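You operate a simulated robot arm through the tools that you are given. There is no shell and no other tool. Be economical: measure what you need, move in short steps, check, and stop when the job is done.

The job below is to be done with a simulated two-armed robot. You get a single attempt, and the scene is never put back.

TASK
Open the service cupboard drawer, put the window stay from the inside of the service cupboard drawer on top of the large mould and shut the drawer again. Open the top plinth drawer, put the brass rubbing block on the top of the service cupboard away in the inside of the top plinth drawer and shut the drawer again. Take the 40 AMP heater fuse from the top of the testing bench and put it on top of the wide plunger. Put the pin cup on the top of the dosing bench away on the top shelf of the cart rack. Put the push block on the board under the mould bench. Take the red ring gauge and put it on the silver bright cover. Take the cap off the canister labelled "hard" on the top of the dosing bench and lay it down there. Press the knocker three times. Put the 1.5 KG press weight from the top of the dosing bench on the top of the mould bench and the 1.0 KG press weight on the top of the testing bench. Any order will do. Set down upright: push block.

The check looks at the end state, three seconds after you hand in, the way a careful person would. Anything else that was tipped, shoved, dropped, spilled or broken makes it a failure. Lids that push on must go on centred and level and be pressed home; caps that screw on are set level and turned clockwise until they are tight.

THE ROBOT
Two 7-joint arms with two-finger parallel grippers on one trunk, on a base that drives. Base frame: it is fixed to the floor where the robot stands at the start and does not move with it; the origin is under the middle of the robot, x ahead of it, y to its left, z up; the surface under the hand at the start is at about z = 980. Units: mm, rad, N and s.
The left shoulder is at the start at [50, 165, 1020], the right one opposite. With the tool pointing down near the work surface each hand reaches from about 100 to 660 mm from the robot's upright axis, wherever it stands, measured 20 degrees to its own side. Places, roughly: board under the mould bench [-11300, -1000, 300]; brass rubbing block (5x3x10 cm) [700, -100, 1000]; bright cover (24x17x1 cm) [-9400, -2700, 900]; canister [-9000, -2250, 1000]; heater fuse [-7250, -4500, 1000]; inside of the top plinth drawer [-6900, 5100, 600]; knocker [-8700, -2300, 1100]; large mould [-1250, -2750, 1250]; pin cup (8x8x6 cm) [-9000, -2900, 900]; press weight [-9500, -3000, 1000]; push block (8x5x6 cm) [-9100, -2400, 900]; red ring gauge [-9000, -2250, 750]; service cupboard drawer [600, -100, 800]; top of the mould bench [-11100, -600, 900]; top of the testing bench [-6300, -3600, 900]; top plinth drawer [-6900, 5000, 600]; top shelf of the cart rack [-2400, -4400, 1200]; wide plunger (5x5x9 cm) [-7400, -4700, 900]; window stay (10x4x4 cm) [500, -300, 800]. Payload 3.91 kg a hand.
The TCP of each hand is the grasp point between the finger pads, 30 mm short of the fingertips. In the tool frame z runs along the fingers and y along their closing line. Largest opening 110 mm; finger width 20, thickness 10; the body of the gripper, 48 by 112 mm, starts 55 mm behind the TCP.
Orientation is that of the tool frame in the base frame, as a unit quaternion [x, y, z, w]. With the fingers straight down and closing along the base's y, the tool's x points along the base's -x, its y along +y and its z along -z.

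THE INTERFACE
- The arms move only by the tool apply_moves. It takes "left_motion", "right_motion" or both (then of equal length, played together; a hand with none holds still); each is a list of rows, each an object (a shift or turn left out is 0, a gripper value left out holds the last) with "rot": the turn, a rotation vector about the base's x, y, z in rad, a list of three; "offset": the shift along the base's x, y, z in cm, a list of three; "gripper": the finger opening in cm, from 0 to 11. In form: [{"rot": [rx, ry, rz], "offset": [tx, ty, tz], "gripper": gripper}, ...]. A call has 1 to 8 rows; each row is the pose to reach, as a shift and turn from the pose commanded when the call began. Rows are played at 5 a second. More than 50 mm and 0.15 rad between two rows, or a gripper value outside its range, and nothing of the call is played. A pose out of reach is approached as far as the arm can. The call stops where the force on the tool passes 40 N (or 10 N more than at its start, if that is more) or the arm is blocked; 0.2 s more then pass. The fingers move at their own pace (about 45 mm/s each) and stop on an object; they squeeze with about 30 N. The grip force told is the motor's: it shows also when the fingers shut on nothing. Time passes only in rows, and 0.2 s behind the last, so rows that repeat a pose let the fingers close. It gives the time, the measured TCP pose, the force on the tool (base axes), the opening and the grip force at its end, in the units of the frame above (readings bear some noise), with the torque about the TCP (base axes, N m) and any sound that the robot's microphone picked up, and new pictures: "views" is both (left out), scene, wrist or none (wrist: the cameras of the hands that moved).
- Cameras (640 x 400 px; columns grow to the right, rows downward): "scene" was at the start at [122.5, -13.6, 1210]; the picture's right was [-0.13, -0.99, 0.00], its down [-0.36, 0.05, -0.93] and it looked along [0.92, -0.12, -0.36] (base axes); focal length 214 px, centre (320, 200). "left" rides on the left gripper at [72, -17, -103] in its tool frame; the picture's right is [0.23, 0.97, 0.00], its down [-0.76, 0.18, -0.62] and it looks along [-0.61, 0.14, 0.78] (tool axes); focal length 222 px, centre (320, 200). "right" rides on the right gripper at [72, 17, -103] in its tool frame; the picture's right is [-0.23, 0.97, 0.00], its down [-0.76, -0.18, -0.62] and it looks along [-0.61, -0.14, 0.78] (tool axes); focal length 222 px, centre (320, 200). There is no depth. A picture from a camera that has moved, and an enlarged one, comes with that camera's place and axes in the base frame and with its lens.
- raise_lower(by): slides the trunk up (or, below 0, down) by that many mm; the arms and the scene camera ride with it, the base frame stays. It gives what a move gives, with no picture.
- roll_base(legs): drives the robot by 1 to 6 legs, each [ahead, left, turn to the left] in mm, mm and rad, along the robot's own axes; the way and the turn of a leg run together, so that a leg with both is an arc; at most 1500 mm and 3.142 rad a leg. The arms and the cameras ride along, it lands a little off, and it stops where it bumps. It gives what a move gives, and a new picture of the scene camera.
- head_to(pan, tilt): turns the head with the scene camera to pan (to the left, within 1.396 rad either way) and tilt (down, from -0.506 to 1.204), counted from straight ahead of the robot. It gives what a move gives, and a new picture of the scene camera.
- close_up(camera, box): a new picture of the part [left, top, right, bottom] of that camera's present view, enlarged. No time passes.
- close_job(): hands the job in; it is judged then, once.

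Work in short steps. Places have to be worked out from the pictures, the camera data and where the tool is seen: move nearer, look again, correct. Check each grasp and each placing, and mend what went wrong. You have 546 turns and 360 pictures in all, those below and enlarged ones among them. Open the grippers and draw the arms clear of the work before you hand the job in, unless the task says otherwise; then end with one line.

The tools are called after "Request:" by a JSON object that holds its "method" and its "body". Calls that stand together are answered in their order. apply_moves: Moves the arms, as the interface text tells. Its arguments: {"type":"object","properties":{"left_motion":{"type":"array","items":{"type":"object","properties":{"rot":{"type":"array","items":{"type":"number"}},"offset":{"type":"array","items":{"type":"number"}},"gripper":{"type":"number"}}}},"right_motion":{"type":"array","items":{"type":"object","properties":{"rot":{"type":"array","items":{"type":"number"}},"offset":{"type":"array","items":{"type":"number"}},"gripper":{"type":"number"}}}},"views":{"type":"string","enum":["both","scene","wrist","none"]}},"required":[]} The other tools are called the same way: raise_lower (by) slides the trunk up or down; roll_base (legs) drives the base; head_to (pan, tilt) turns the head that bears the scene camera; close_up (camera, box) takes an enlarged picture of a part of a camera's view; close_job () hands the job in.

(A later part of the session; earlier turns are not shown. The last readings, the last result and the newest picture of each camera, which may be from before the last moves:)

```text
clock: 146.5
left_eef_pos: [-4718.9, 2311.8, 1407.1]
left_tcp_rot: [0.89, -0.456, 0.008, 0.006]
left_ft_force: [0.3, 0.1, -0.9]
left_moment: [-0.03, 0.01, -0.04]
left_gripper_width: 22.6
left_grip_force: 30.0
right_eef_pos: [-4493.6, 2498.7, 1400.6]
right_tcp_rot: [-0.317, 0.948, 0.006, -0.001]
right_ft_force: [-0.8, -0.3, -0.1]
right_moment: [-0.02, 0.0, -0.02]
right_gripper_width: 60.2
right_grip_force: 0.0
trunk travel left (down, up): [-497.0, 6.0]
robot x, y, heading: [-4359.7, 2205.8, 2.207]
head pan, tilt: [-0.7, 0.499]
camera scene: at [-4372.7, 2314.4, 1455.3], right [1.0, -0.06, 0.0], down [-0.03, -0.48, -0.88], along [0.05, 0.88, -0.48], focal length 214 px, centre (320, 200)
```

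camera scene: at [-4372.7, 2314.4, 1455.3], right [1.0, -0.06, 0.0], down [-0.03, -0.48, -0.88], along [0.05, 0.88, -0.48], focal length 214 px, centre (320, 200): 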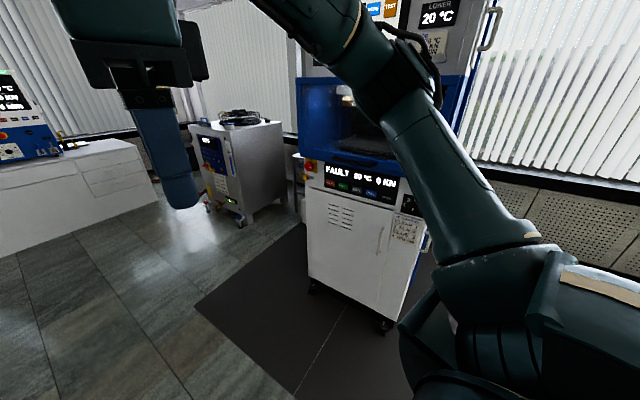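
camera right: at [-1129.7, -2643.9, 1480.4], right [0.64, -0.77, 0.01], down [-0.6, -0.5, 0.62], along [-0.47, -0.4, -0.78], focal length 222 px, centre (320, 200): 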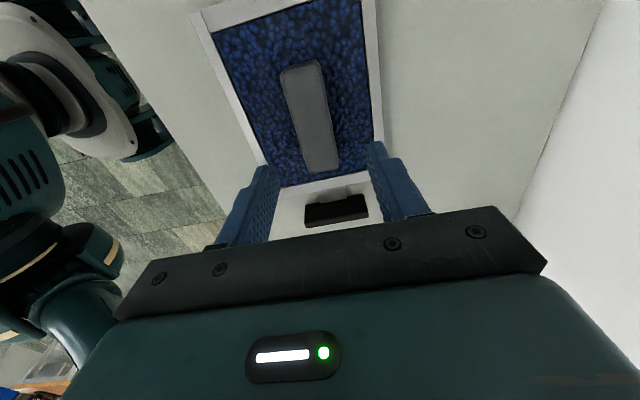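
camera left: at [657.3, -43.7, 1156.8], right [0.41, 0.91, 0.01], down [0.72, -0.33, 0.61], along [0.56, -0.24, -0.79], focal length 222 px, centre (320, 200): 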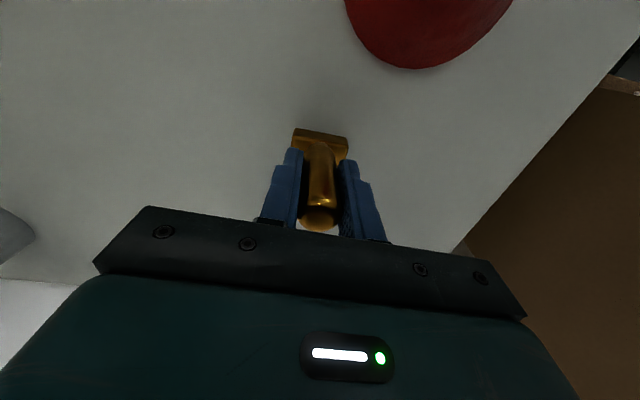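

The machine looks unharmed. The plinth with the drawers is straight ahead (~3.4 m), its face pointing along heading ≈2.5. I'll drive up and square up to it.

Request:
{"method": "head_to", "body": {"pan": 0.0, "tilt": 0.45}}

Request:
{"method": "roll_base", "body": {"legs": [[1300, 60, 0], [1100, 40, 0], [0, 0, 0.295]]}}

```text
clock: 147.6
left_eef_pos: [-4719.2, 2311.9, 1407.9]
left_tcp_rot: [0.89, -0.456, 0.009, 0.007]
left_ft_force: [0.5, 0.2, -2.5]
left_moment: [0.02, 0.01, -0.02]
left_gripper_width: 22.4
left_grip_force: 29.4
right_eef_pos: [-4493.1, 2498.9, 1400.5]
right_tcp_rot: [-0.317, 0.949, 0.006, -0.002]
right_ft_force: [-0.2, 0.3, 0.3]
right_moment: [-0.03, 0.02, 0.02]
right_gripper_width: 59.8
right_grip_force: 0.0
trunk travel left (down, up): [-497.0, 6.0]
robot x, y, heading: [-4364.3, 2202.6, 2.21]
head pan, tilt: [0.0, 0.45]
camera scene: at [-4432.9, 2297.4, 1459.7], right [0.8, 0.6, 0.0], down [0.26, -0.35, -0.9], along [-0.54, 0.72, -0.44], focal length 214 px, centre (320, 200)
```

scene: 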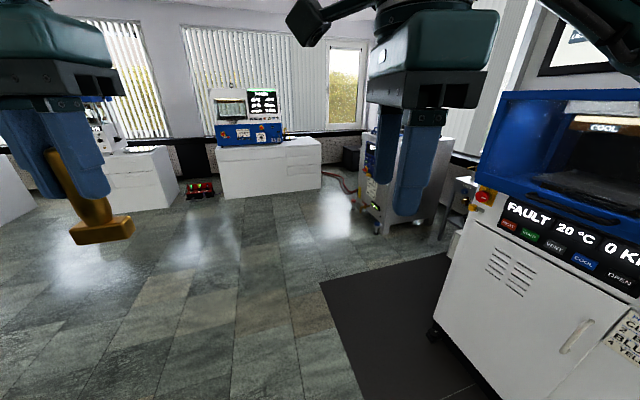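

```text
clock: 160.3
left_eef_pos: [-6235.5, 4087.9, 1407.9]
left_tcp_rot: [0.948, -0.32, 0.009, 0.005]
left_ft_force: [0.6, -0.1, -1.9]
left_moment: [-0.01, -0.03, -0.02]
left_gripper_width: 22.6
left_grip_force: 29.8
right_eef_pos: [-6076.3, 4334.2, 1399.9]
right_tcp_rot: [-0.453, 0.892, 0.006, -0.002]
right_ft_force: [0.4, -1.0, -0.1]
right_moment: [0.01, 0.0, 0.03]
right_gripper_width: 60.1
right_grip_force: 0.1
trunk travel left (down, up): [-497.0, 6.0]
robot x, y, heading: [-5860.0, 4088.3, 2.509]
head pan, tilt: [0.0, 0.45]
camera scene: at [-5958.0, 4157.8, 1459.7], right [0.59, 0.81, 0.0], down [0.35, -0.26, -0.9], along [-0.72, 0.53, -0.44], focal length 214 px, centre (320, 200)
```

scene: 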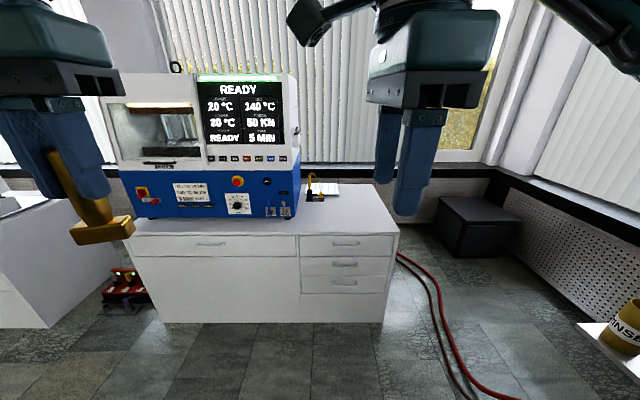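

The right-hand stack's top drawer matches the listed place (handle ≈[-6680,4869,700]). I'll zoom to see the handle shape.

Request:
{"method": "close_up", "body": {"camera": "scene", "box": [280, 200, 420, 300]}}

```text
4.00 times, centred on (350, 250) of scene
camera zoom: at [-5958.0, 4157.8, 1459.7], right [0.59, 0.81, 0.0], down [0.35, -0.26, -0.9], along [-0.72, 0.53, -0.44], focal length 858 px, centre (200, 0)
```

zoom: 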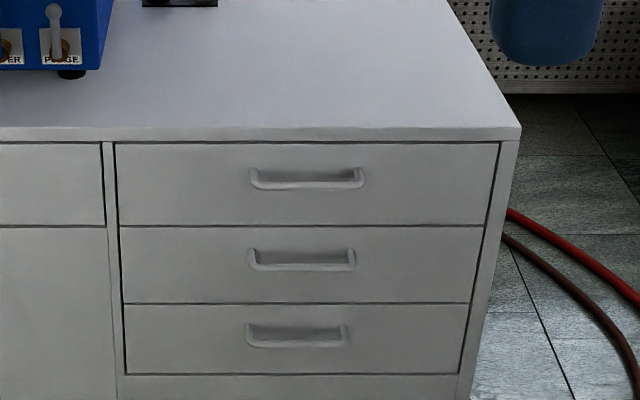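

Same bow handle, at z≈705. I'll lower the trunk and pitch the right hand to point forward for gripping it.

Request:
{"method": "raise_lower", "body": {"by": -470}}

Request:
{"method": "apply_moves", "body": {"right_motion": [{"rot": [0.0842, 0.1152, 0], "offset": [0, 0.9, -2], "gripper": 8}, {"rot": [0.1684, 0.2304, 0], "offset": [0, 1.8, -4]}, {"rot": [0.2526, 0.3456, 0], "offset": [0, 2.7, -6]}, {"rot": [0.3368, 0.4608, 0], "offset": [0, 3.6, -8]}, {"rot": [0.421, 0.576, 0], "offset": [0, 4.5, -10]}, {"rot": [0.5052, 0.6912, 0], "offset": [0, 5.4, -12]}], "views": "none"}}

Request:
{"method": "apply_moves", "body": {"right_motion": [{"rot": [0.0842, 0.1152, 0], "offset": [0, 0.9, -2]}, {"rot": [0.1684, 0.2304, 0], "offset": [0, 1.8, -4]}, {"rot": [0.2526, 0.3456, 0], "offset": [0, 2.7, -6]}, {"rot": [0.3368, 0.4608, 0], "offset": [0, 3.6, -8]}, {"rot": [0.421, 0.576, 0], "offset": [-0.3, 4.3, -9.2]}], "views": "both"}}

```text
refused: -470 is not a number from -400 to 400
```

```text
clock: 161.7
left_eef_pos: [-6234.4, 4089.6, 1407.3]
left_tcp_rot: [0.947, -0.32, 0.01, 0.006]
left_ft_force: [0.9, -0.6, -1.6]
left_moment: [0.0, 0.01, -0.01]
left_gripper_width: 22.6
left_grip_force: 30.1
right_eef_pos: [-6074.0, 4389.1, 1281.2]
right_tcp_rot: [-0.411, 0.809, 0.376, -0.191]
right_ft_force: [0.7, -0.4, 0.2]
right_moment: [0.01, 0.01, 0.02]
right_gripper_width: 79.8
right_grip_force: 0.1
trunk travel left (down, up): [-497.0, 6.0]
robot x, y, heading: [-5863.6, 4087.5, 2.507]
head pan, tilt: [0.0, 0.45]
```

```text
clock: 162.9
left_eef_pos: [-6234.9, 4092.1, 1407.6]
left_tcp_rot: [0.947, -0.32, 0.01, 0.007]
left_ft_force: [0.3, 0.3, -1.8]
left_moment: [-0.06, 0.0, -0.02]
left_gripper_width: 22.5
left_grip_force: 30.4
right_eef_pos: [-6122.7, 4429.8, 1179.0]
right_tcp_rot: [-0.314, 0.629, 0.635, -0.321]
right_ft_force: [0.5, 0.4, -0.3]
right_moment: [0.0, 0.03, 0.08]
right_gripper_width: 79.8
right_grip_force: 0.0
right hand out of reach, approached as far as the arm can: row 1, 2, 3, 4, 5
trunk travel left (down, up): [-497.0, 6.0]
robot x, y, heading: [-5863.0, 4084.3, 2.51]
head pan, tilt: [0.0, 0.45]
camera scene: at [-5957.7, 4161.0, 1459.5], right [0.59, 0.81, 0.0], down [0.35, -0.26, -0.9], along [-0.72, 0.53, -0.44], focal length 214 px, centre (320, 200)
camera right: at [-6081.6, 4309.2, 1194.2], right [0.14, 0.18, 0.97], down [0.95, 0.24, -0.19], along [-0.27, 0.95, -0.14], focal length 222 px, centre (320, 200)
```

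scene: 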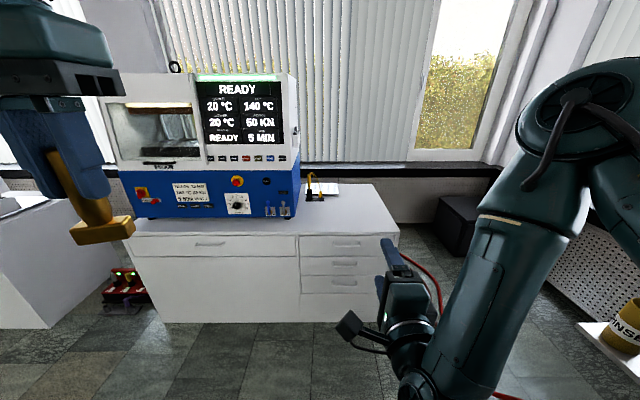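
right: 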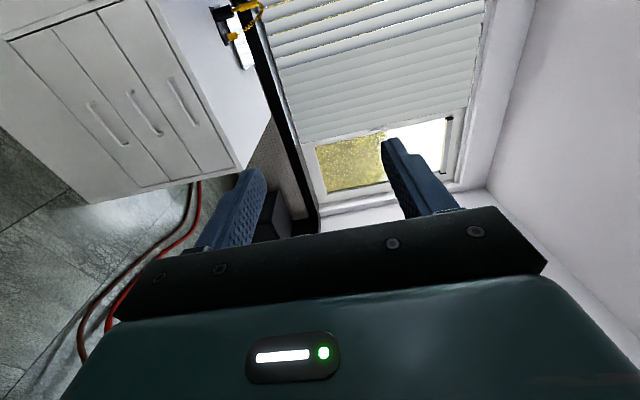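

The hand now points forward at z=1179; lowering the trunk 470 puts it at handle height. Then I'll drive 520 mm toward the drawer.

Request:
{"method": "raise_lower", "body": {"by": -400}}

Request:
{"method": "raise_lower", "body": {"by": -72}}

Request:
{"method": "roll_base", "body": {"legs": [[520, 0, 0]]}}

Request:
{"method": "apply_moves", "body": {"right_motion": [{"offset": [0, 0, 0]}], "views": "wrist"}}

```text
clock: 166.8
left_eef_pos: [-6235.3, 4088.7, 1007.4]
left_tcp_rot: [0.947, -0.32, 0.01, 0.005]
left_ft_force: [0.3, -0.1, -1.5]
left_moment: [-0.01, -0.02, 0.02]
left_gripper_width: 22.4
left_grip_force: 29.8
right_eef_pos: [-6121.7, 4425.7, 779.6]
right_tcp_rot: [-0.317, 0.629, 0.634, -0.319]
right_ft_force: [0.1, 0.0, 0.5]
right_moment: [-0.01, -0.01, 0.02]
right_gripper_width: 79.8
right_grip_force: 0.1
trunk travel left (down, up): [-97.0, 406.0]
robot x, y, heading: [-5861.1, 4091.2, 2.51]
head pan, tilt: [0.0, 0.45]
```

```text
clock: 167.9
left_eef_pos: [-6235.0, 4088.5, 936.1]
left_tcp_rot: [0.948, -0.319, 0.01, 0.006]
left_ft_force: [-0.5, -0.9, -2.0]
left_moment: [-0.05, 0.0, 0.02]
left_gripper_width: 22.4
left_grip_force: 29.9
right_eef_pos: [-6123.2, 4426.5, 707.7]
right_tcp_rot: [-0.317, 0.629, 0.634, -0.319]
right_ft_force: [0.0, -0.6, -0.5]
right_moment: [-0.01, 0.0, 0.0]
right_gripper_width: 80.2
right_grip_force: 0.0
trunk travel left (down, up): [-25.0, 478.0]
robot x, y, heading: [-5863.4, 4086.7, 2.509]
head pan, tilt: [0.0, 0.45]
```

```text
clock: 170.9
left_eef_pos: [-6658.5, 4405.8, 935.4]
left_tcp_rot: [0.947, -0.323, 0.009, 0.005]
left_ft_force: [-0.1, 0.5, -1.8]
left_moment: [0.0, 0.0, -0.01]
left_gripper_width: 22.6
left_grip_force: 30.2
right_eef_pos: [-6544.5, 4741.9, 706.9]
right_tcp_rot: [-0.314, 0.63, 0.636, -0.317]
right_ft_force: [0.8, -0.4, -0.4]
right_moment: [0.03, 0.03, -0.02]
right_gripper_width: 79.9
right_grip_force: 0.1
trunk travel left (down, up): [-25.0, 478.0]
robot x, y, heading: [-6282.6, 4400.1, 2.5]
head pan, tilt: [0.0, 0.45]
camera scene: at [-6380.0, 4472.5, 987.7], right [0.6, 0.8, 0.0], down [0.35, -0.26, -0.9], along [-0.72, 0.54, -0.44], focal length 214 px, centre (320, 200)
```

scene: 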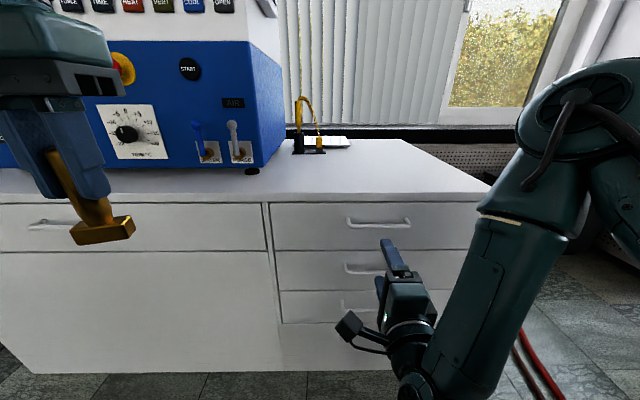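

```text
clock: 171.3
left_eef_pos: [-6657.4, 4405.2, 935.6]
left_tcp_rot: [0.946, -0.323, 0.009, 0.005]
left_ft_force: [-0.2, 0.0, -2.4]
left_moment: [0.01, 0.0, -0.03]
left_gripper_width: 22.4
left_grip_force: 30.1
right_eef_pos: [-6543.0, 4742.5, 707.8]
right_tcp_rot: [-0.315, 0.63, 0.635, -0.317]
right_ft_force: [0.5, -0.7, -0.1]
right_moment: [-0.03, 0.03, 0.0]
right_gripper_width: 79.6
right_grip_force: 0.1
trunk travel left (down, up): [-25.0, 478.0]
robot x, y, heading: [-6286.5, 4401.6, 2.5]
head pan, tilt: [0.0, 0.45]
camera right: at [-6502.9, 4622.2, 722.5], right [0.14, 0.18, 0.97], down [0.95, 0.24, -0.18], along [-0.26, 0.96, -0.13], focal length 222 px, centre (320, 200)
```

right: 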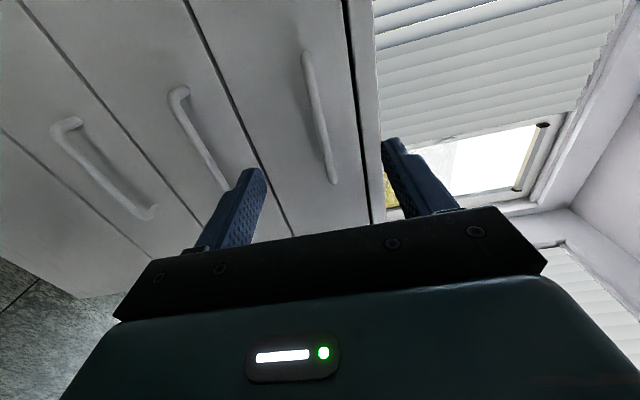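

The bar computes to ~178 mm ahead of the TCP at z≈702. I'll drive 155 mm with a slight right shift, lower 5 mm, then check.

Request:
{"method": "roll_base", "body": {"legs": [[155, -20, 0]]}}

Request:
{"method": "apply_moves", "body": {"right_motion": [{"offset": [0, 0, -0.5]}], "views": "wrist"}}

```text
clock: 172.7
left_eef_pos: [-6766.5, 4510.9, 936.1]
left_tcp_rot: [0.946, -0.323, 0.01, 0.005]
left_ft_force: [0.3, 0.2, -0.9]
left_moment: [-0.01, -0.01, 0.01]
left_gripper_width: 22.3
left_grip_force: 29.7
right_eef_pos: [-6653.4, 4848.3, 707.3]
right_tcp_rot: [-0.314, 0.629, 0.635, -0.319]
right_ft_force: [-0.3, 0.2, 0.7]
right_moment: [0.05, -0.01, -0.01]
right_gripper_width: 80.1
right_grip_force: 0.1
trunk travel left (down, up): [-25.0, 478.0]
robot x, y, heading: [-6391.0, 4507.6, 2.506]
head pan, tilt: [0.0, 0.45]
camera scene: at [-6489.2, 4578.8, 987.7], right [0.6, 0.8, 0.0], down [0.35, -0.26, -0.9], along [-0.72, 0.54, -0.44], focal length 214 px, centre (320, 200)
```

scene: 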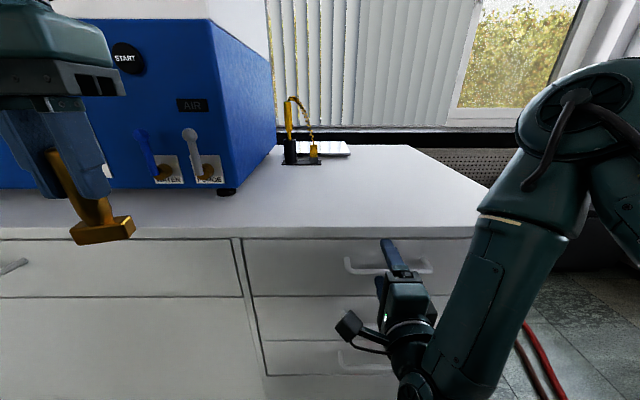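

```text
clock: 173.1
left_eef_pos: [-6765.9, 4510.8, 935.0]
left_tcp_rot: [0.947, -0.321, 0.009, 0.005]
left_ft_force: [-0.8, 0.0, -2.2]
left_moment: [0.05, -0.04, -0.01]
left_gripper_width: 22.2
left_grip_force: 30.0
right_eef_pos: [-6654.1, 4846.7, 702.8]
right_tcp_rot: [-0.314, 0.63, 0.635, -0.316]
right_ft_force: [-0.5, 0.0, 0.5]
right_moment: [0.03, -0.02, -0.02]
right_gripper_width: 80.3
right_grip_force: 0.1
trunk travel left (down, up): [-25.0, 478.0]
robot x, y, heading: [-6394.5, 4509.6, 2.501]
head pan, tilt: [0.0, 0.45]
camera right: at [-6613.4, 4727.1, 718.1], right [0.14, 0.18, 0.97], down [0.95, 0.23, -0.18], along [-0.26, 0.96, -0.14], focal length 222 px, centre (320, 200)
```

right: 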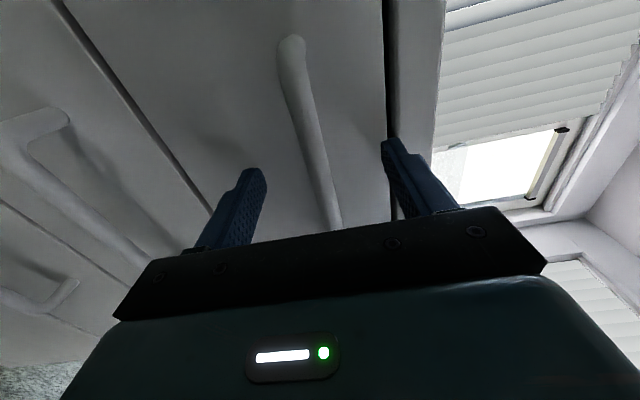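

The bar passes between the fingers about 15 mm past the TCP. I'll close on it.

Request:
{"method": "apply_moves", "body": {"right_motion": [{"gripper": 0}, {"gripper": 0}, {"gripper": 0}, {"gripper": 0}, {"gripper": 0}, {"gripper": 0}], "views": "none"}}

Request:
{"method": "roll_base", "body": {"legs": [[-100, 0, 0]]}}

```text
clock: 174.5
left_eef_pos: [-6766.0, 4510.5, 935.3]
left_tcp_rot: [0.947, -0.322, 0.009, 0.005]
left_ft_force: [-0.2, -0.3, -2.6]
left_moment: [0.03, -0.03, 0.02]
left_gripper_width: 22.4
left_grip_force: 30.3
right_eef_pos: [-6652.8, 4846.7, 704.9]
right_tcp_rot: [-0.312, 0.628, 0.637, -0.319]
right_ft_force: [-0.4, 3.7, 21.6]
right_moment: [0.05, -0.02, 0.26]
right_gripper_width: 11.7
right_grip_force: 44.9
trunk travel left (down, up): [-25.0, 478.0]
robot x, y, heading: [-6392.6, 4509.0, 2.499]
head pan, tilt: [0.0, 0.45]
```

```text
clock: 175.7
left_eef_pos: [-6686.4, 4450.5, 936.9]
left_tcp_rot: [0.947, -0.322, 0.008, 0.005]
left_ft_force: [-0.1, 0.3, -2.6]
left_moment: [0.0, 0.01, 0.02]
left_gripper_width: 22.3
left_grip_force: 29.6
right_eef_pos: [-6573.6, 4789.7, 704.4]
right_tcp_rot: [-0.313, 0.628, 0.638, -0.318]
right_ft_force: [5.6, 2.4, 27.6]
right_moment: [-0.04, -0.01, 0.21]
right_gripper_width: 11.2
right_grip_force: 44.7
trunk travel left (down, up): [-25.0, 478.0]
robot x, y, heading: [-6312.1, 4453.0, 2.501]
head pan, tilt: [0.0, 0.45]
camera scene: at [-6409.3, 4519.3, 988.1], right [0.6, 0.8, 0.0], down [0.35, -0.26, -0.9], along [-0.72, 0.54, -0.43], focal length 214 px, centre (320, 200)
```

scene: 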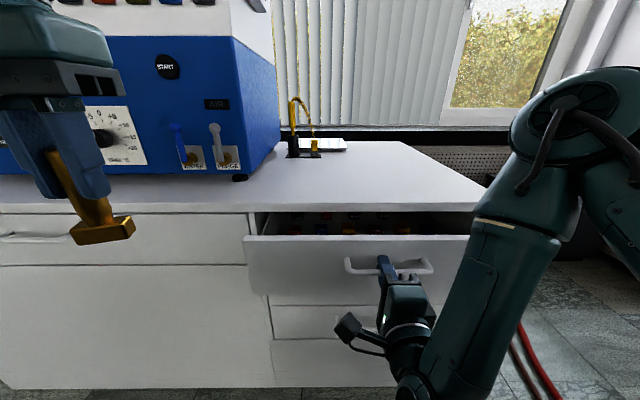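

The drawer is opening and has items inside. I'll pull another 220 mm.

Request:
{"method": "roll_base", "body": {"legs": [[-120, 0, 0], [-100, 0, 0]]}}

```text
clock: 177.6
left_eef_pos: [-6511.7, 4322.0, 936.1]
left_tcp_rot: [0.946, -0.323, 0.008, 0.005]
left_ft_force: [-0.1, -0.8, -1.5]
left_moment: [-0.01, -0.02, 0.03]
left_gripper_width: 22.2
left_grip_force: 29.6
right_eef_pos: [-6398.1, 4659.4, 705.6]
right_tcp_rot: [-0.311, 0.628, 0.639, -0.317]
right_ft_force: [11.9, 11.8, 15.3]
right_moment: [-0.06, 0.01, -0.04]
right_gripper_width: 11.4
right_grip_force: 45.0
trunk travel left (down, up): [-25.0, 478.0]
robot x, y, heading: [-6139.5, 4319.6, 2.502]
head pan, tilt: [0.0, 0.45]
camera scene: at [-6234.3, 4390.1, 987.9], right [0.6, 0.8, 0.0], down [0.35, -0.26, -0.9], along [-0.72, 0.54, -0.43], focal length 214 px, centre (320, 200)
```

scene: 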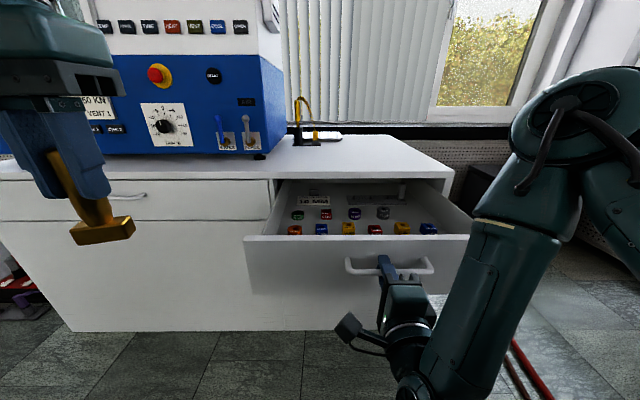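

It's open ~315 mm. I'll release the handle, back the hand off, and raise the trunk to look for free floor space inside.

Request:
{"method": "apply_moves", "body": {"right_motion": [{"gripper": 6}, {"gripper": 6}, {"gripper": 6}, {"offset": [2.4, -1.8, 0]}, {"offset": [4.8, -3.6, 0]}, {"offset": [7.2, -5.4, 0]}], "views": "none"}}

Request:
{"method": "raise_lower", "body": {"by": 320}}

Request:
{"method": "head_to", "body": {"pan": -0.2, "tilt": 0.8}}

Request:
{"method": "close_up", "body": {"camera": "scene", "box": [200, 130, 440, 280]}}

```text
clock: 179.0
left_eef_pos: [-6513.2, 4323.9, 935.6]
left_tcp_rot: [0.947, -0.322, 0.009, 0.006]
left_ft_force: [-0.6, -0.9, -1.7]
left_moment: [0.01, -0.03, -0.01]
left_gripper_width: 22.4
left_grip_force: 30.1
right_eef_pos: [-6381.1, 4606.0, 685.8]
right_tcp_rot: [-0.31, 0.629, 0.639, -0.315]
right_ft_force: [0.0, -0.3, -0.4]
right_moment: [0.02, 0.03, 0.03]
right_gripper_width: 60.1
right_grip_force: 0.1
right hand out of reach, approached as far as the arm can: row 4, 5, 6
trunk travel left (down, up): [-25.0, 478.0]
robot x, y, heading: [-6140.7, 4317.0, 2.497]
head pan, tilt: [0.0, 0.45]
```

```text
clock: 182.2
left_eef_pos: [-6513.9, 4322.1, 1255.6]
left_tcp_rot: [0.947, -0.322, 0.009, 0.005]
left_ft_force: [-0.3, 0.3, -2.1]
left_moment: [-0.01, 0.0, -0.01]
left_gripper_width: 22.4
left_grip_force: 30.3
right_eef_pos: [-6381.0, 4607.4, 1004.9]
right_tcp_rot: [-0.312, 0.628, 0.639, -0.316]
right_ft_force: [0.1, 0.4, -1.0]
right_moment: [0.03, -0.01, 0.0]
right_gripper_width: 60.1
right_grip_force: 0.1
trunk travel left (down, up): [-345.0, 158.0]
robot x, y, heading: [-6132.8, 4319.8, 2.5]
head pan, tilt: [0.0, 0.45]
```

```text
clock: 183.0
left_eef_pos: [-6511.7, 4322.7, 1254.9]
left_tcp_rot: [0.946, -0.323, 0.01, 0.005]
left_ft_force: [0.1, 0.3, -1.7]
left_moment: [-0.01, 0.03, 0.03]
left_gripper_width: 22.6
left_grip_force: 29.9
right_eef_pos: [-6380.9, 4606.8, 1005.2]
right_tcp_rot: [-0.312, 0.628, 0.639, -0.317]
right_ft_force: [-1.1, -0.1, -0.2]
right_moment: [0.04, -0.02, -0.03]
right_gripper_width: 60.1
right_grip_force: 0.1
trunk travel left (down, up): [-345.0, 158.0]
robot x, y, heading: [-6139.1, 4318.2, 2.499]
head pan, tilt: [-0.201, 0.799]
camera scene: at [-6215.4, 4395.3, 1277.3], right [0.74, 0.67, 0.0], down [0.48, -0.53, -0.7], along [-0.47, 0.52, -0.72], focal length 214 px, centre (320, 200)
```

scene: 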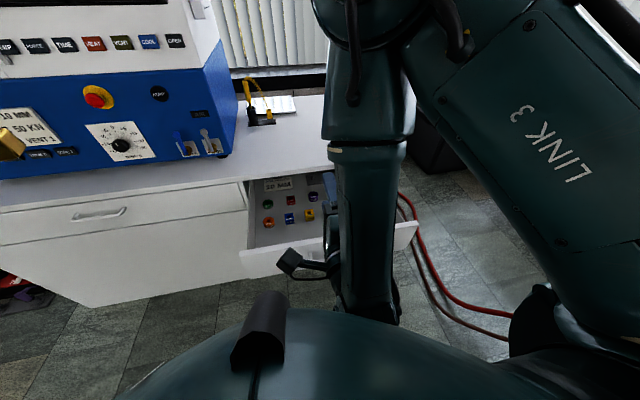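

```text
2.67 times, centred on (320, 205) of scene
camera zoom: at [-6215.4, 4395.3, 1277.3], right [0.74, 0.67, 0.0], down [0.48, -0.53, -0.7], along [-0.47, 0.52, -0.72], focal length 572 px, centre (320, 187)
```

zoom: 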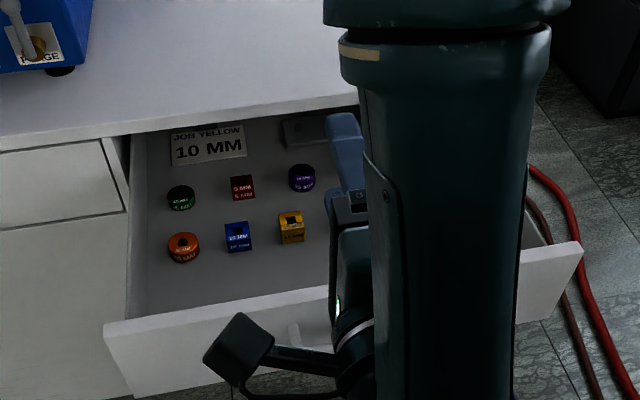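

The front strip of the drawer floor looks free, but my right arm blocks the view. I'll swing the right hand back to pointing down and out to the side.

Request:
{"method": "apply_moves", "body": {"right_motion": [{"rot": [0.0161, -0.1141, 0.0804], "offset": [0.6, 0.5, 0.7]}, {"rot": [0.0321, -0.2282, 0.1608], "offset": [1.2, 1, 1.4]}, {"rot": [0.0482, -0.3423, 0.2412], "offset": [1.8, 1.5, 2.1]}, {"rot": [0.0643, -0.4564, 0.3216], "offset": [2.4, 2, 2.8]}, {"rot": [0.0804, -0.5705, 0.402], "offset": [3, 2.5, 3.5]}, {"rot": [0.0964, -0.6846, 0.4824], "offset": [3.6, 3, 4.2]}, {"rot": [0.1125, -0.7987, 0.5628], "offset": [4.2, 3.5, 5]}, {"rot": [0.1286, -0.9128, 0.6432], "offset": [4.8, 4, 6]}], "views": "none"}}

Request:
{"method": "apply_moves", "body": {"right_motion": [{"rot": [0.0161, -0.1141, 0.0804], "offset": [0.6, 0.5, 0.7]}, {"rot": [0.0321, -0.2282, 0.1608], "offset": [1.2, 1, 1.4]}, {"rot": [0.0482, -0.3423, 0.2412], "offset": [1.8, 1.5, 2.1]}, {"rot": [0.0643, -0.4564, 0.3216], "offset": [2.4, 2, 2.8]}, {"rot": [0.0804, -0.5705, 0.402], "offset": [3, 2.5, 3.5]}, {"rot": [0.0964, -0.6846, 0.4824], "offset": [3.6, 3, 4.2]}, {"rot": [0.1125, -0.7987, 0.5628], "offset": [4.2, 3.5, 5]}], "views": "scene"}}

```text
clock: 184.8
left_eef_pos: [-6511.4, 4322.9, 1255.7]
left_tcp_rot: [0.947, -0.322, 0.009, 0.006]
left_ft_force: [0.0, -0.7, -1.1]
left_moment: [0.01, 0.02, 0.04]
left_gripper_width: 22.4
left_grip_force: 30.1
right_eef_pos: [-6355.6, 4664.5, 1081.0]
right_tcp_rot: [0.751, -0.533, -0.348, 0.174]
right_ft_force: [-0.1, -0.7, 1.0]
right_moment: [0.0, 0.02, 0.03]
right_gripper_width: 59.9
right_grip_force: 0.1
right hand out of reach, approached as far as the arm can: row 1, 2, 3, 4, 5, 6, 7, 8
trunk travel left (down, up): [-345.0, 158.0]
robot x, y, heading: [-6136.3, 4320.6, 2.501]
head pan, tilt: [-0.201, 0.799]
```

```text
clock: 186.4
left_eef_pos: [-6513.1, 4321.7, 1256.2]
left_tcp_rot: [0.947, -0.322, 0.01, 0.005]
left_ft_force: [-0.4, 0.6, -2.0]
left_moment: [0.01, 0.0, 0.0]
left_gripper_width: 22.6
left_grip_force: 30.1
right_eef_pos: [-6316.9, 4697.4, 1129.1]
right_tcp_rot: [0.949, -0.314, 0.0, 0.0]
right_ft_force: [-0.7, -0.8, -0.9]
right_moment: [0.0, -0.02, 0.0]
right_gripper_width: 60.2
right_grip_force: 0.2
trunk travel left (down, up): [-345.0, 158.0]
robot x, y, heading: [-6137.3, 4319.8, 2.505]
head pan, tilt: [-0.201, 0.799]
camera scene: at [-6215.7, 4395.4, 1277.2], right [0.75, 0.67, 0.0], down [0.48, -0.53, -0.7], along [-0.46, 0.52, -0.72], focal length 214 px, centre (320, 200)
```

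scene: 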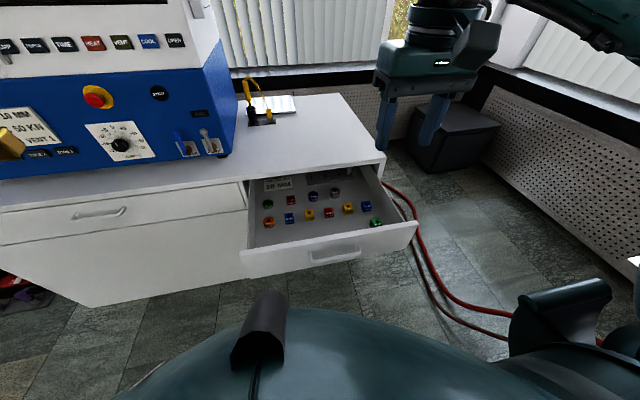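

I now see the whole drawer. I'll zoom to measure the free strip in front.

Request:
{"method": "close_up", "body": {"camera": "scene", "box": [230, 160, 430, 285]}}

```text
3.20 times, centred on (330, 222) of scene
camera zoom: at [-6215.7, 4395.4, 1277.2], right [0.75, 0.67, 0.0], down [0.48, -0.53, -0.7], along [-0.46, 0.52, -0.72], focal length 686 px, centre (288, 128)
```

zoom: 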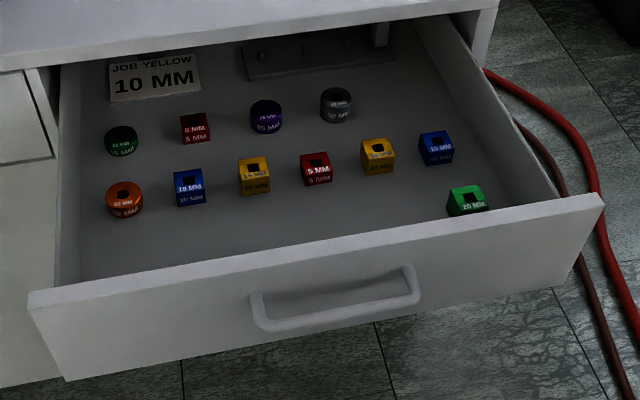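

Free floor lies between the front row and the panel, about [-6495,4768]. I'll shift the base right 250 mm and bring the left hand with the block above it.

Request:
{"method": "roll_base", "body": {"legs": [[0, -250, 0]]}}

Request:
{"method": "apply_moves", "body": {"left_motion": [{"offset": [-2, 3.9, 0]}, {"offset": [-4, 7.8, -1]}, {"offset": [-6, 11.7, -3]}, {"offset": [-8, 15.5, -5]}, {"offset": [-10, 18.6, -8]}, {"offset": [-11.5, 21.6, -11]}, {"offset": [-13.1, 24.5, -14]}], "views": "both"}}

```text
clock: 189.2
left_eef_pos: [-6363.9, 4521.0, 1254.9]
left_tcp_rot: [0.948, -0.32, 0.009, 0.005]
left_ft_force: [0.4, -0.8, -1.3]
left_moment: [-0.01, 0.01, 0.0]
left_gripper_width: 22.2
left_grip_force: 30.0
right_eef_pos: [-6169.2, 4898.0, 1127.7]
right_tcp_rot: [0.95, -0.313, -0.002, 0.0]
right_ft_force: [0.3, -0.3, -0.5]
right_moment: [-0.02, 0.01, 0.0]
right_gripper_width: 60.4
right_grip_force: 0.1
trunk travel left (down, up): [-345.0, 158.0]
robot x, y, heading: [-5989.9, 4520.5, 2.502]
head pan, tilt: [-0.201, 0.799]
camera scene: at [-6066.7, 4596.1, 1277.3], right [0.74, 0.67, 0.0], down [0.48, -0.53, -0.7], along [-0.47, 0.52, -0.72], focal length 214 px, centre (320, 200)
```

scene: 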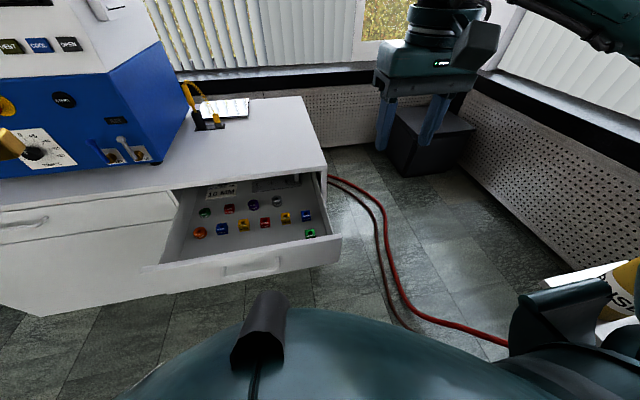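

```text
clock: 190.8
left_eef_pos: [-6496.2, 4765.0, 1114.3]
left_tcp_rot: [0.948, -0.32, 0.009, 0.006]
left_ft_force: [0.5, 0.2, -1.3]
left_moment: [-0.03, -0.03, -0.01]
left_gripper_width: 22.5
left_grip_force: 29.9
right_eef_pos: [-6169.1, 4899.1, 1128.3]
right_tcp_rot: [0.95, -0.313, 0.0, 0.001]
right_ft_force: [0.7, 0.2, 0.1]
right_moment: [-0.03, -0.01, -0.01]
right_gripper_width: 60.0
right_grip_force: 0.1
trunk travel left (down, up): [-345.0, 158.0]
robot x, y, heading: [-5992.4, 4518.5, 2.508]
head pan, tilt: [-0.201, 0.799]
camera scene: at [-6067.1, 4596.7, 1277.2], right [0.74, 0.67, 0.0], down [0.48, -0.53, -0.7], along [-0.47, 0.52, -0.72], focal length 214 px, centre (320, 200)
camera left: at [-6430.1, 4736.1, 1219.3], right [-0.41, -0.91, 0.01], down [-0.72, 0.33, 0.61], along [-0.56, 0.24, -0.79], focal length 222 px, centre (320, 200)
```

scene: 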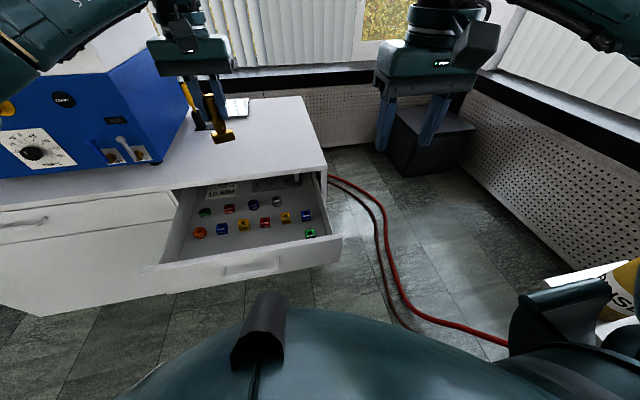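
left: 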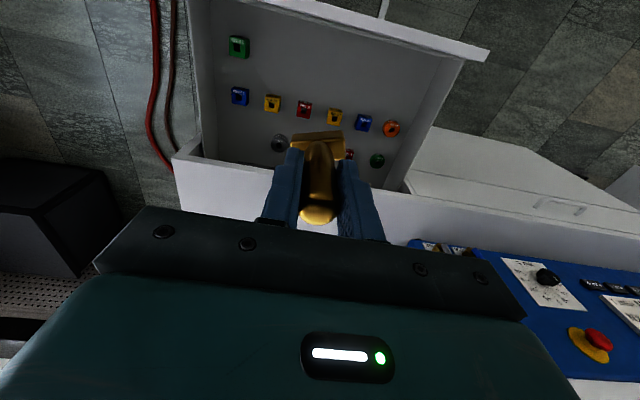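

The block hangs over the free strip between the panel and the front row. I'll descend to z≈722 and check.

Request:
{"method": "apply_moves", "body": {"left_motion": [{"offset": [0, 0, -4.9]}, {"offset": [0, 0, -9.8]}, {"offset": [0, 0, -14.7]}, {"offset": [0, 0, -19.6]}, {"offset": [0, 0, -24.5]}, {"offset": [0, 0, -29.4]}, {"offset": [0, 0, -34.3]}, {"offset": [0, 0, -39]}], "views": "both"}}

```text
clock: 192.6
left_eef_pos: [-6496.1, 4767.5, 723.0]
left_tcp_rot: [0.947, -0.32, 0.009, 0.005]
left_ft_force: [-0.2, -0.7, -1.9]
left_moment: [0.0, -0.02, -0.03]
left_gripper_width: 22.5
left_grip_force: 29.8
right_eef_pos: [-6168.7, 4898.1, 1127.9]
right_tcp_rot: [0.95, -0.314, -0.001, 0.001]
right_ft_force: [0.1, 0.1, 0.0]
right_moment: [0.01, 0.01, -0.03]
right_gripper_width: 59.9
right_grip_force: 0.1
trunk travel left (down, up): [-345.0, 158.0]
robot x, y, heading: [-5988.0, 4520.4, 2.505]
head pan, tilt: [-0.201, 0.799]
camera scene: at [-6067.0, 4596.2, 1277.3], right [0.74, 0.67, 0.0], down [0.48, -0.53, -0.7], along [-0.47, 0.52, -0.72], focal length 214 px, centre (320, 200)
camera left: at [-6429.6, 4736.9, 829.1], right [-0.41, -0.91, 0.01], down [-0.72, 0.33, 0.61], along [-0.56, 0.24, -0.79], focal length 222 px, centre (320, 200)
```

scene: 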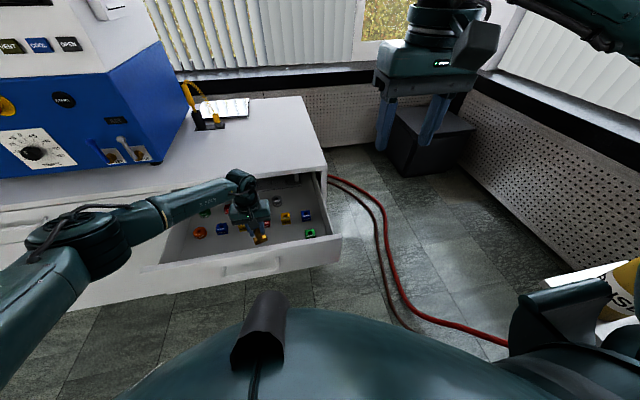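
left: 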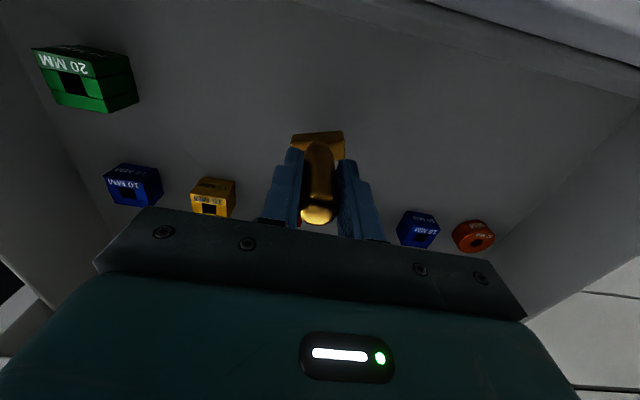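

Clear all round. I'll lower in small steps until it touches the drawer floor.

Request:
{"method": "apply_moves", "body": {"left_motion": [{"offset": [0, 0, -1]}, {"offset": [0, 0, -1.7]}, {"offset": [0, 0, -2.4]}, {"offset": [0, 0, -3]}, {"offset": [0, 0, -3.5]}, {"offset": [0, 0, -4]}], "views": "none"}}

```text
clock: 193.8
left_eef_pos: [-6499.3, 4771.5, 698.1]
left_tcp_rot: [0.947, -0.32, 0.003, 0.001]
left_ft_force: [-0.4, -1.6, 15.6]
left_moment: [-0.16, -0.09, -0.04]
left_gripper_width: 22.7
left_grip_force: 30.2
right_eef_pos: [-6170.2, 4896.6, 1127.7]
right_tcp_rot: [0.95, -0.312, -0.002, 0.0]
right_ft_force: [0.0, -0.7, -0.1]
right_moment: [0.01, 0.0, 0.04]
right_gripper_width: 59.8
right_grip_force: 0.0
trunk travel left (down, up): [-345.0, 158.0]
robot x, y, heading: [-5990.0, 4518.3, 2.504]
head pan, tilt: [-0.201, 0.799]
stopped in row 5 (left hand): the force on the tool passed its limit at 43 N (the readings are from after the stop); the commanded pose is now the measured one
```

It rests on the floor (z≈627), the top at ~722 staying under the panel edge. I'll release and rise straight up.

Request:
{"method": "apply_moves", "body": {"left_motion": [{"offset": [0, 0, 0.2]}, {"offset": [0, 0, 0.2], "gripper": 5}, {"offset": [0, 0, 0.2]}, {"offset": [0, 0, 0.2]}, {"offset": [0, 0, 3.5]}, {"offset": [0, 0, 8]}, {"offset": [0, 0, 12.5]}, {"offset": [0, 0, 17]}], "views": "wrist"}}

```text
clock: 195.6
left_eef_pos: [-6497.8, 4768.4, 867.1]
left_tcp_rot: [0.948, -0.32, 0.005, 0.003]
left_ft_force: [-0.5, 0.0, -0.2]
left_moment: [0.01, 0.0, 0.01]
left_gripper_width: 50.0
left_grip_force: 0.1
right_eef_pos: [-6168.8, 4897.5, 1127.4]
right_tcp_rot: [0.95, -0.313, -0.002, 0.0]
right_ft_force: [-0.2, 0.8, 0.0]
right_moment: [0.02, 0.01, 0.03]
right_gripper_width: 59.9
right_grip_force: 0.0
trunk travel left (down, up): [-345.0, 158.0]
robot x, y, heading: [-5993.3, 4522.4, 2.508]
head pan, tilt: [-0.201, 0.799]
camera left: at [-6431.9, 4738.1, 971.6], right [-0.41, -0.91, 0.0], down [-0.72, 0.33, 0.61], along [-0.56, 0.25, -0.79], focal length 222 px, centre (320, 200)
```

left: 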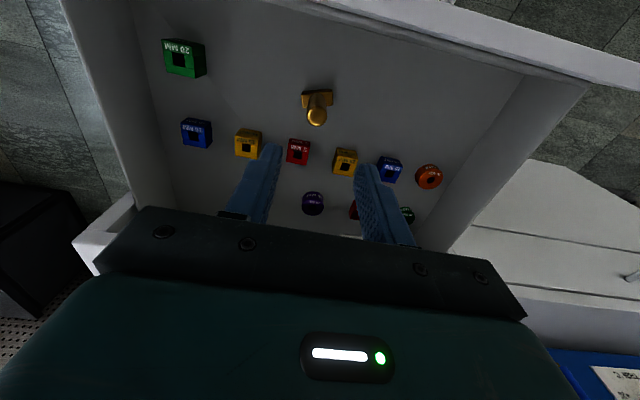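

The block stands upright in the drawer. Now I'll bring the left hand in front of the handle bar to push it shut.

Request:
{"method": "apply_moves", "body": {"left_motion": [{"offset": [3.06, -2.6, 0], "gripper": 0}, {"offset": [6.12, -5.2, 0]}, {"offset": [9.2, -7.8, 0]}, {"offset": [12.3, -10.4, 0]}, {"offset": [15.3, -13, 0]}, {"offset": [15.3, -13, -4.8]}, {"offset": [15.3, -13, -9.6]}, {"offset": [15.3, -13, -14.4]}], "views": "both"}}

```text
clock: 197.4
left_eef_pos: [-6347.3, 4639.5, 722.2]
left_tcp_rot: [0.947, -0.32, 0.005, 0.001]
left_ft_force: [-0.4, -0.1, 0.5]
left_moment: [0.01, 0.02, -0.02]
left_gripper_width: 0.2
left_grip_force: 30.3
right_eef_pos: [-6169.1, 4897.0, 1127.7]
right_tcp_rot: [0.95, -0.313, -0.002, 0.001]
right_ft_force: [-0.1, -0.2, 0.3]
right_moment: [0.02, -0.03, -0.01]
right_gripper_width: 60.1
right_grip_force: 0.1
trunk travel left (down, up): [-345.0, 158.0]
robot x, y, heading: [-5987.8, 4519.0, 2.507]
head pan, tilt: [-0.201, 0.799]
camera scene: at [-6066.9, 4595.9, 1277.3], right [0.74, 0.67, 0.0], down [0.48, -0.53, -0.7], along [-0.47, 0.52, -0.72], focal length 214 px, centre (320, 200)
camera left: at [-6280.3, 4608.5, 826.9], right [-0.41, -0.91, 0.0], down [-0.72, 0.32, 0.61], along [-0.56, 0.25, -0.79], focal length 222 px, centre (320, 200)
```

scene: 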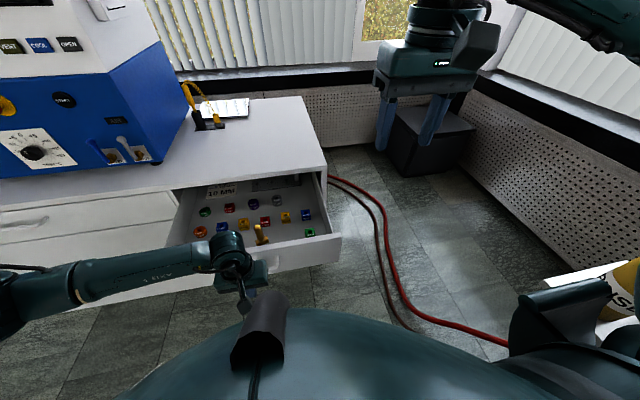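
left: 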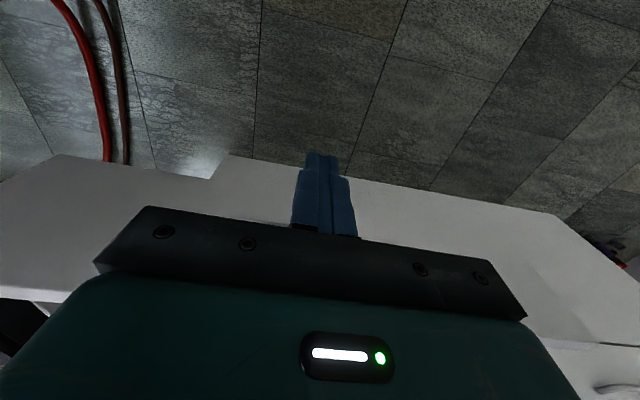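

I'll lower a bit and push in short gentle legs so the standing block isn't jolted.

Request:
{"method": "apply_moves", "body": {"left_motion": [{"offset": [0, 0, -0.8]}], "views": "none"}}

Request:
{"method": "roll_base", "body": {"legs": [[45, 0, 0], [40, 0, 0], [50, 0, 0], [50, 0, 0], [50, 0, 0], [50, 0, 0]]}}

```text
clock: 197.8
left_eef_pos: [-6347.3, 4639.6, 714.3]
left_tcp_rot: [0.947, -0.32, 0.006, 0.002]
left_ft_force: [-0.5, 0.9, 0.5]
left_moment: [0.03, 0.0, -0.06]
left_gripper_width: 0.0
left_grip_force: 30.1
right_eef_pos: [-6169.9, 4897.5, 1128.3]
right_tcp_rot: [0.95, -0.312, -0.002, 0.0]
right_ft_force: [0.8, 0.2, -0.5]
right_moment: [-0.01, -0.04, -0.02]
right_gripper_width: 59.7
right_grip_force: 0.2
trunk travel left (down, up): [-345.0, 158.0]
robot x, y, heading: [-5990.1, 4520.4, 2.51]
head pan, tilt: [-0.201, 0.799]
```

```text
clock: 201.3
left_eef_pos: [-6577.8, 4808.7, 713.9]
left_tcp_rot: [0.948, -0.319, 0.006, 0.002]
left_ft_force: [-0.3, -0.1, 0.7]
left_moment: [-0.02, 0.0, 0.02]
left_gripper_width: 0.1
left_grip_force: 30.4
right_eef_pos: [-6399.6, 5069.1, 1127.3]
right_tcp_rot: [0.95, -0.312, -0.001, 0.0]
right_ft_force: [0.4, 0.7, -0.3]
right_moment: [0.0, -0.03, 0.0]
right_gripper_width: 59.6
right_grip_force: 0.1
trunk travel left (down, up): [-345.0, 158.0]
robot x, y, heading: [-6218.2, 4687.6, 2.508]
head pan, tilt: [-0.201, 0.799]
camera scene: at [-6297.5, 4766.2, 1277.1], right [0.74, 0.67, 0.0], down [0.48, -0.53, -0.7], along [-0.47, 0.52, -0.72], focal length 214 px, centre (320, 200)
```

scene: 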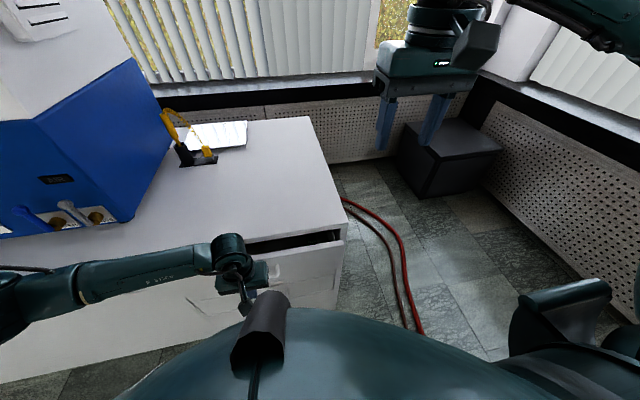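

About 80 mm remains. I'll continue in small legs watching for early blocking.

Request:
{"method": "roll_base", "body": {"legs": [[35, 0, 0], [30, 0, 0], [30, 0, 0]]}}

```text
clock: 203.1
left_eef_pos: [-6631.3, 4852.0, 711.1]
left_tcp_rot: [0.945, -0.326, 0.028, 0.012]
left_ft_force: [-0.4, 0.8, 0.1]
left_moment: [0.0, 0.02, -0.02]
left_gripper_width: 0.0
left_grip_force: 29.8
right_eef_pos: [-6470.0, 5120.0, 1128.0]
right_tcp_rot: [0.95, -0.312, -0.002, 0.0]
right_ft_force: [0.5, -0.3, 1.3]
right_moment: [-0.01, -0.02, 0.0]
right_gripper_width: 59.8
right_grip_force: 0.0
trunk travel left (down, up): [-345.0, 158.0]
robot x, y, heading: [-6291.1, 4742.3, 2.499]
head pan, tilt: [-0.201, 0.799]
stopped in leg 3: the force on the tool passed its limit at 92 N (the readings are from after the stop); the commanded pose is now the measured one
camera scene: at [-6367.2, 4817.7, 1277.2], right [0.74, 0.67, 0.0], down [0.48, -0.53, -0.7], along [-0.47, 0.52, -0.72], focal length 214 px, centre (320, 200)
```

scene: 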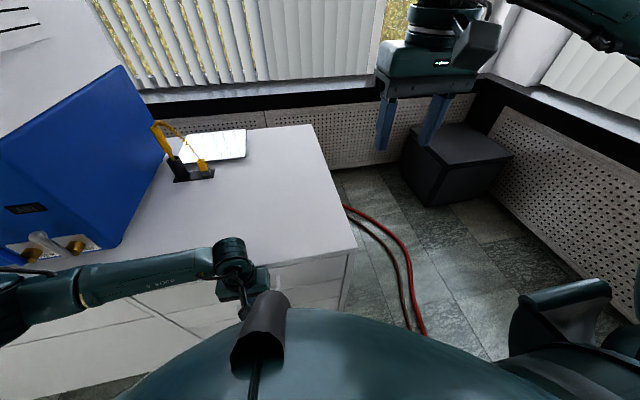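

The push stopped at 92 N, near the closed position. I'll back off and check the drawer front.

Request:
{"method": "roll_base", "body": {"legs": [[-350, 0, 0]]}}

Request:
{"method": "close_up", "body": {"camera": "scene", "box": [100, 140, 420, 340]}}

```text
clock: 205.3
left_eef_pos: [-6353.2, 4647.4, 711.4]
left_tcp_rot: [0.944, -0.329, 0.027, 0.011]
left_ft_force: [0.3, 1.3, -0.2]
left_moment: [-0.01, -0.01, 0.0]
left_gripper_width: 0.0
left_grip_force: 30.0
right_eef_pos: [-6190.4, 4913.0, 1128.5]
right_tcp_rot: [0.949, -0.315, -0.002, 0.0]
right_ft_force: [0.7, 0.5, -0.2]
right_moment: [0.04, 0.01, 0.0]
right_gripper_width: 60.1
right_grip_force: 0.0
trunk travel left (down, up): [-345.0, 158.0]
robot x, y, heading: [-6010.5, 4539.7, 2.5]
head pan, tilt: [-0.201, 0.799]
camera scene: at [-6088.5, 4611.5, 1277.4], right [0.75, 0.67, 0.0], down [0.48, -0.53, -0.7], along [-0.46, 0.52, -0.72], focal length 214 px, centre (320, 200)
```

scene: 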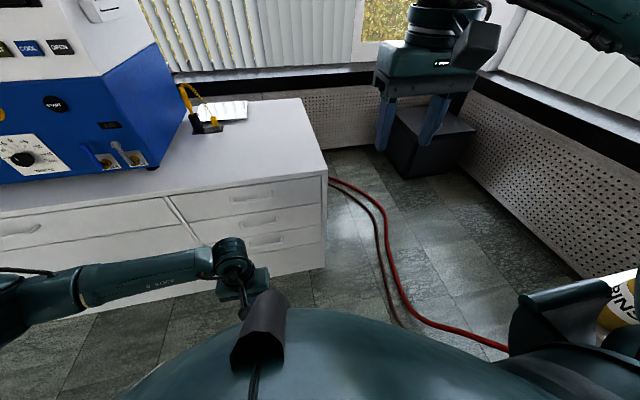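

```text
2.00 times, centred on (260, 240) of scene
camera zoom: at [-6088.5, 4611.5, 1277.4], right [0.75, 0.67, 0.0], down [0.48, -0.53, -0.7], along [-0.46, 0.52, -0.72], focal length 429 px, centre (440, 120)
```

zoom: 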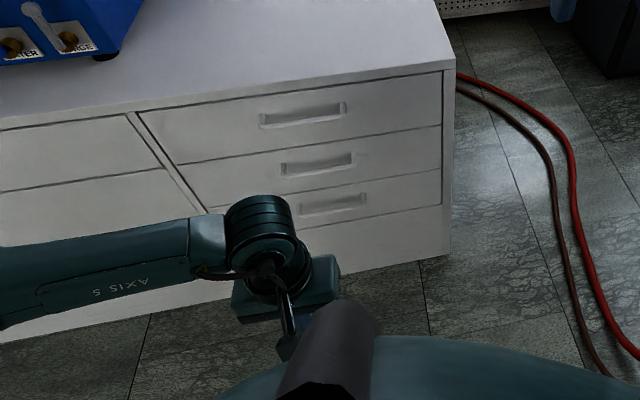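

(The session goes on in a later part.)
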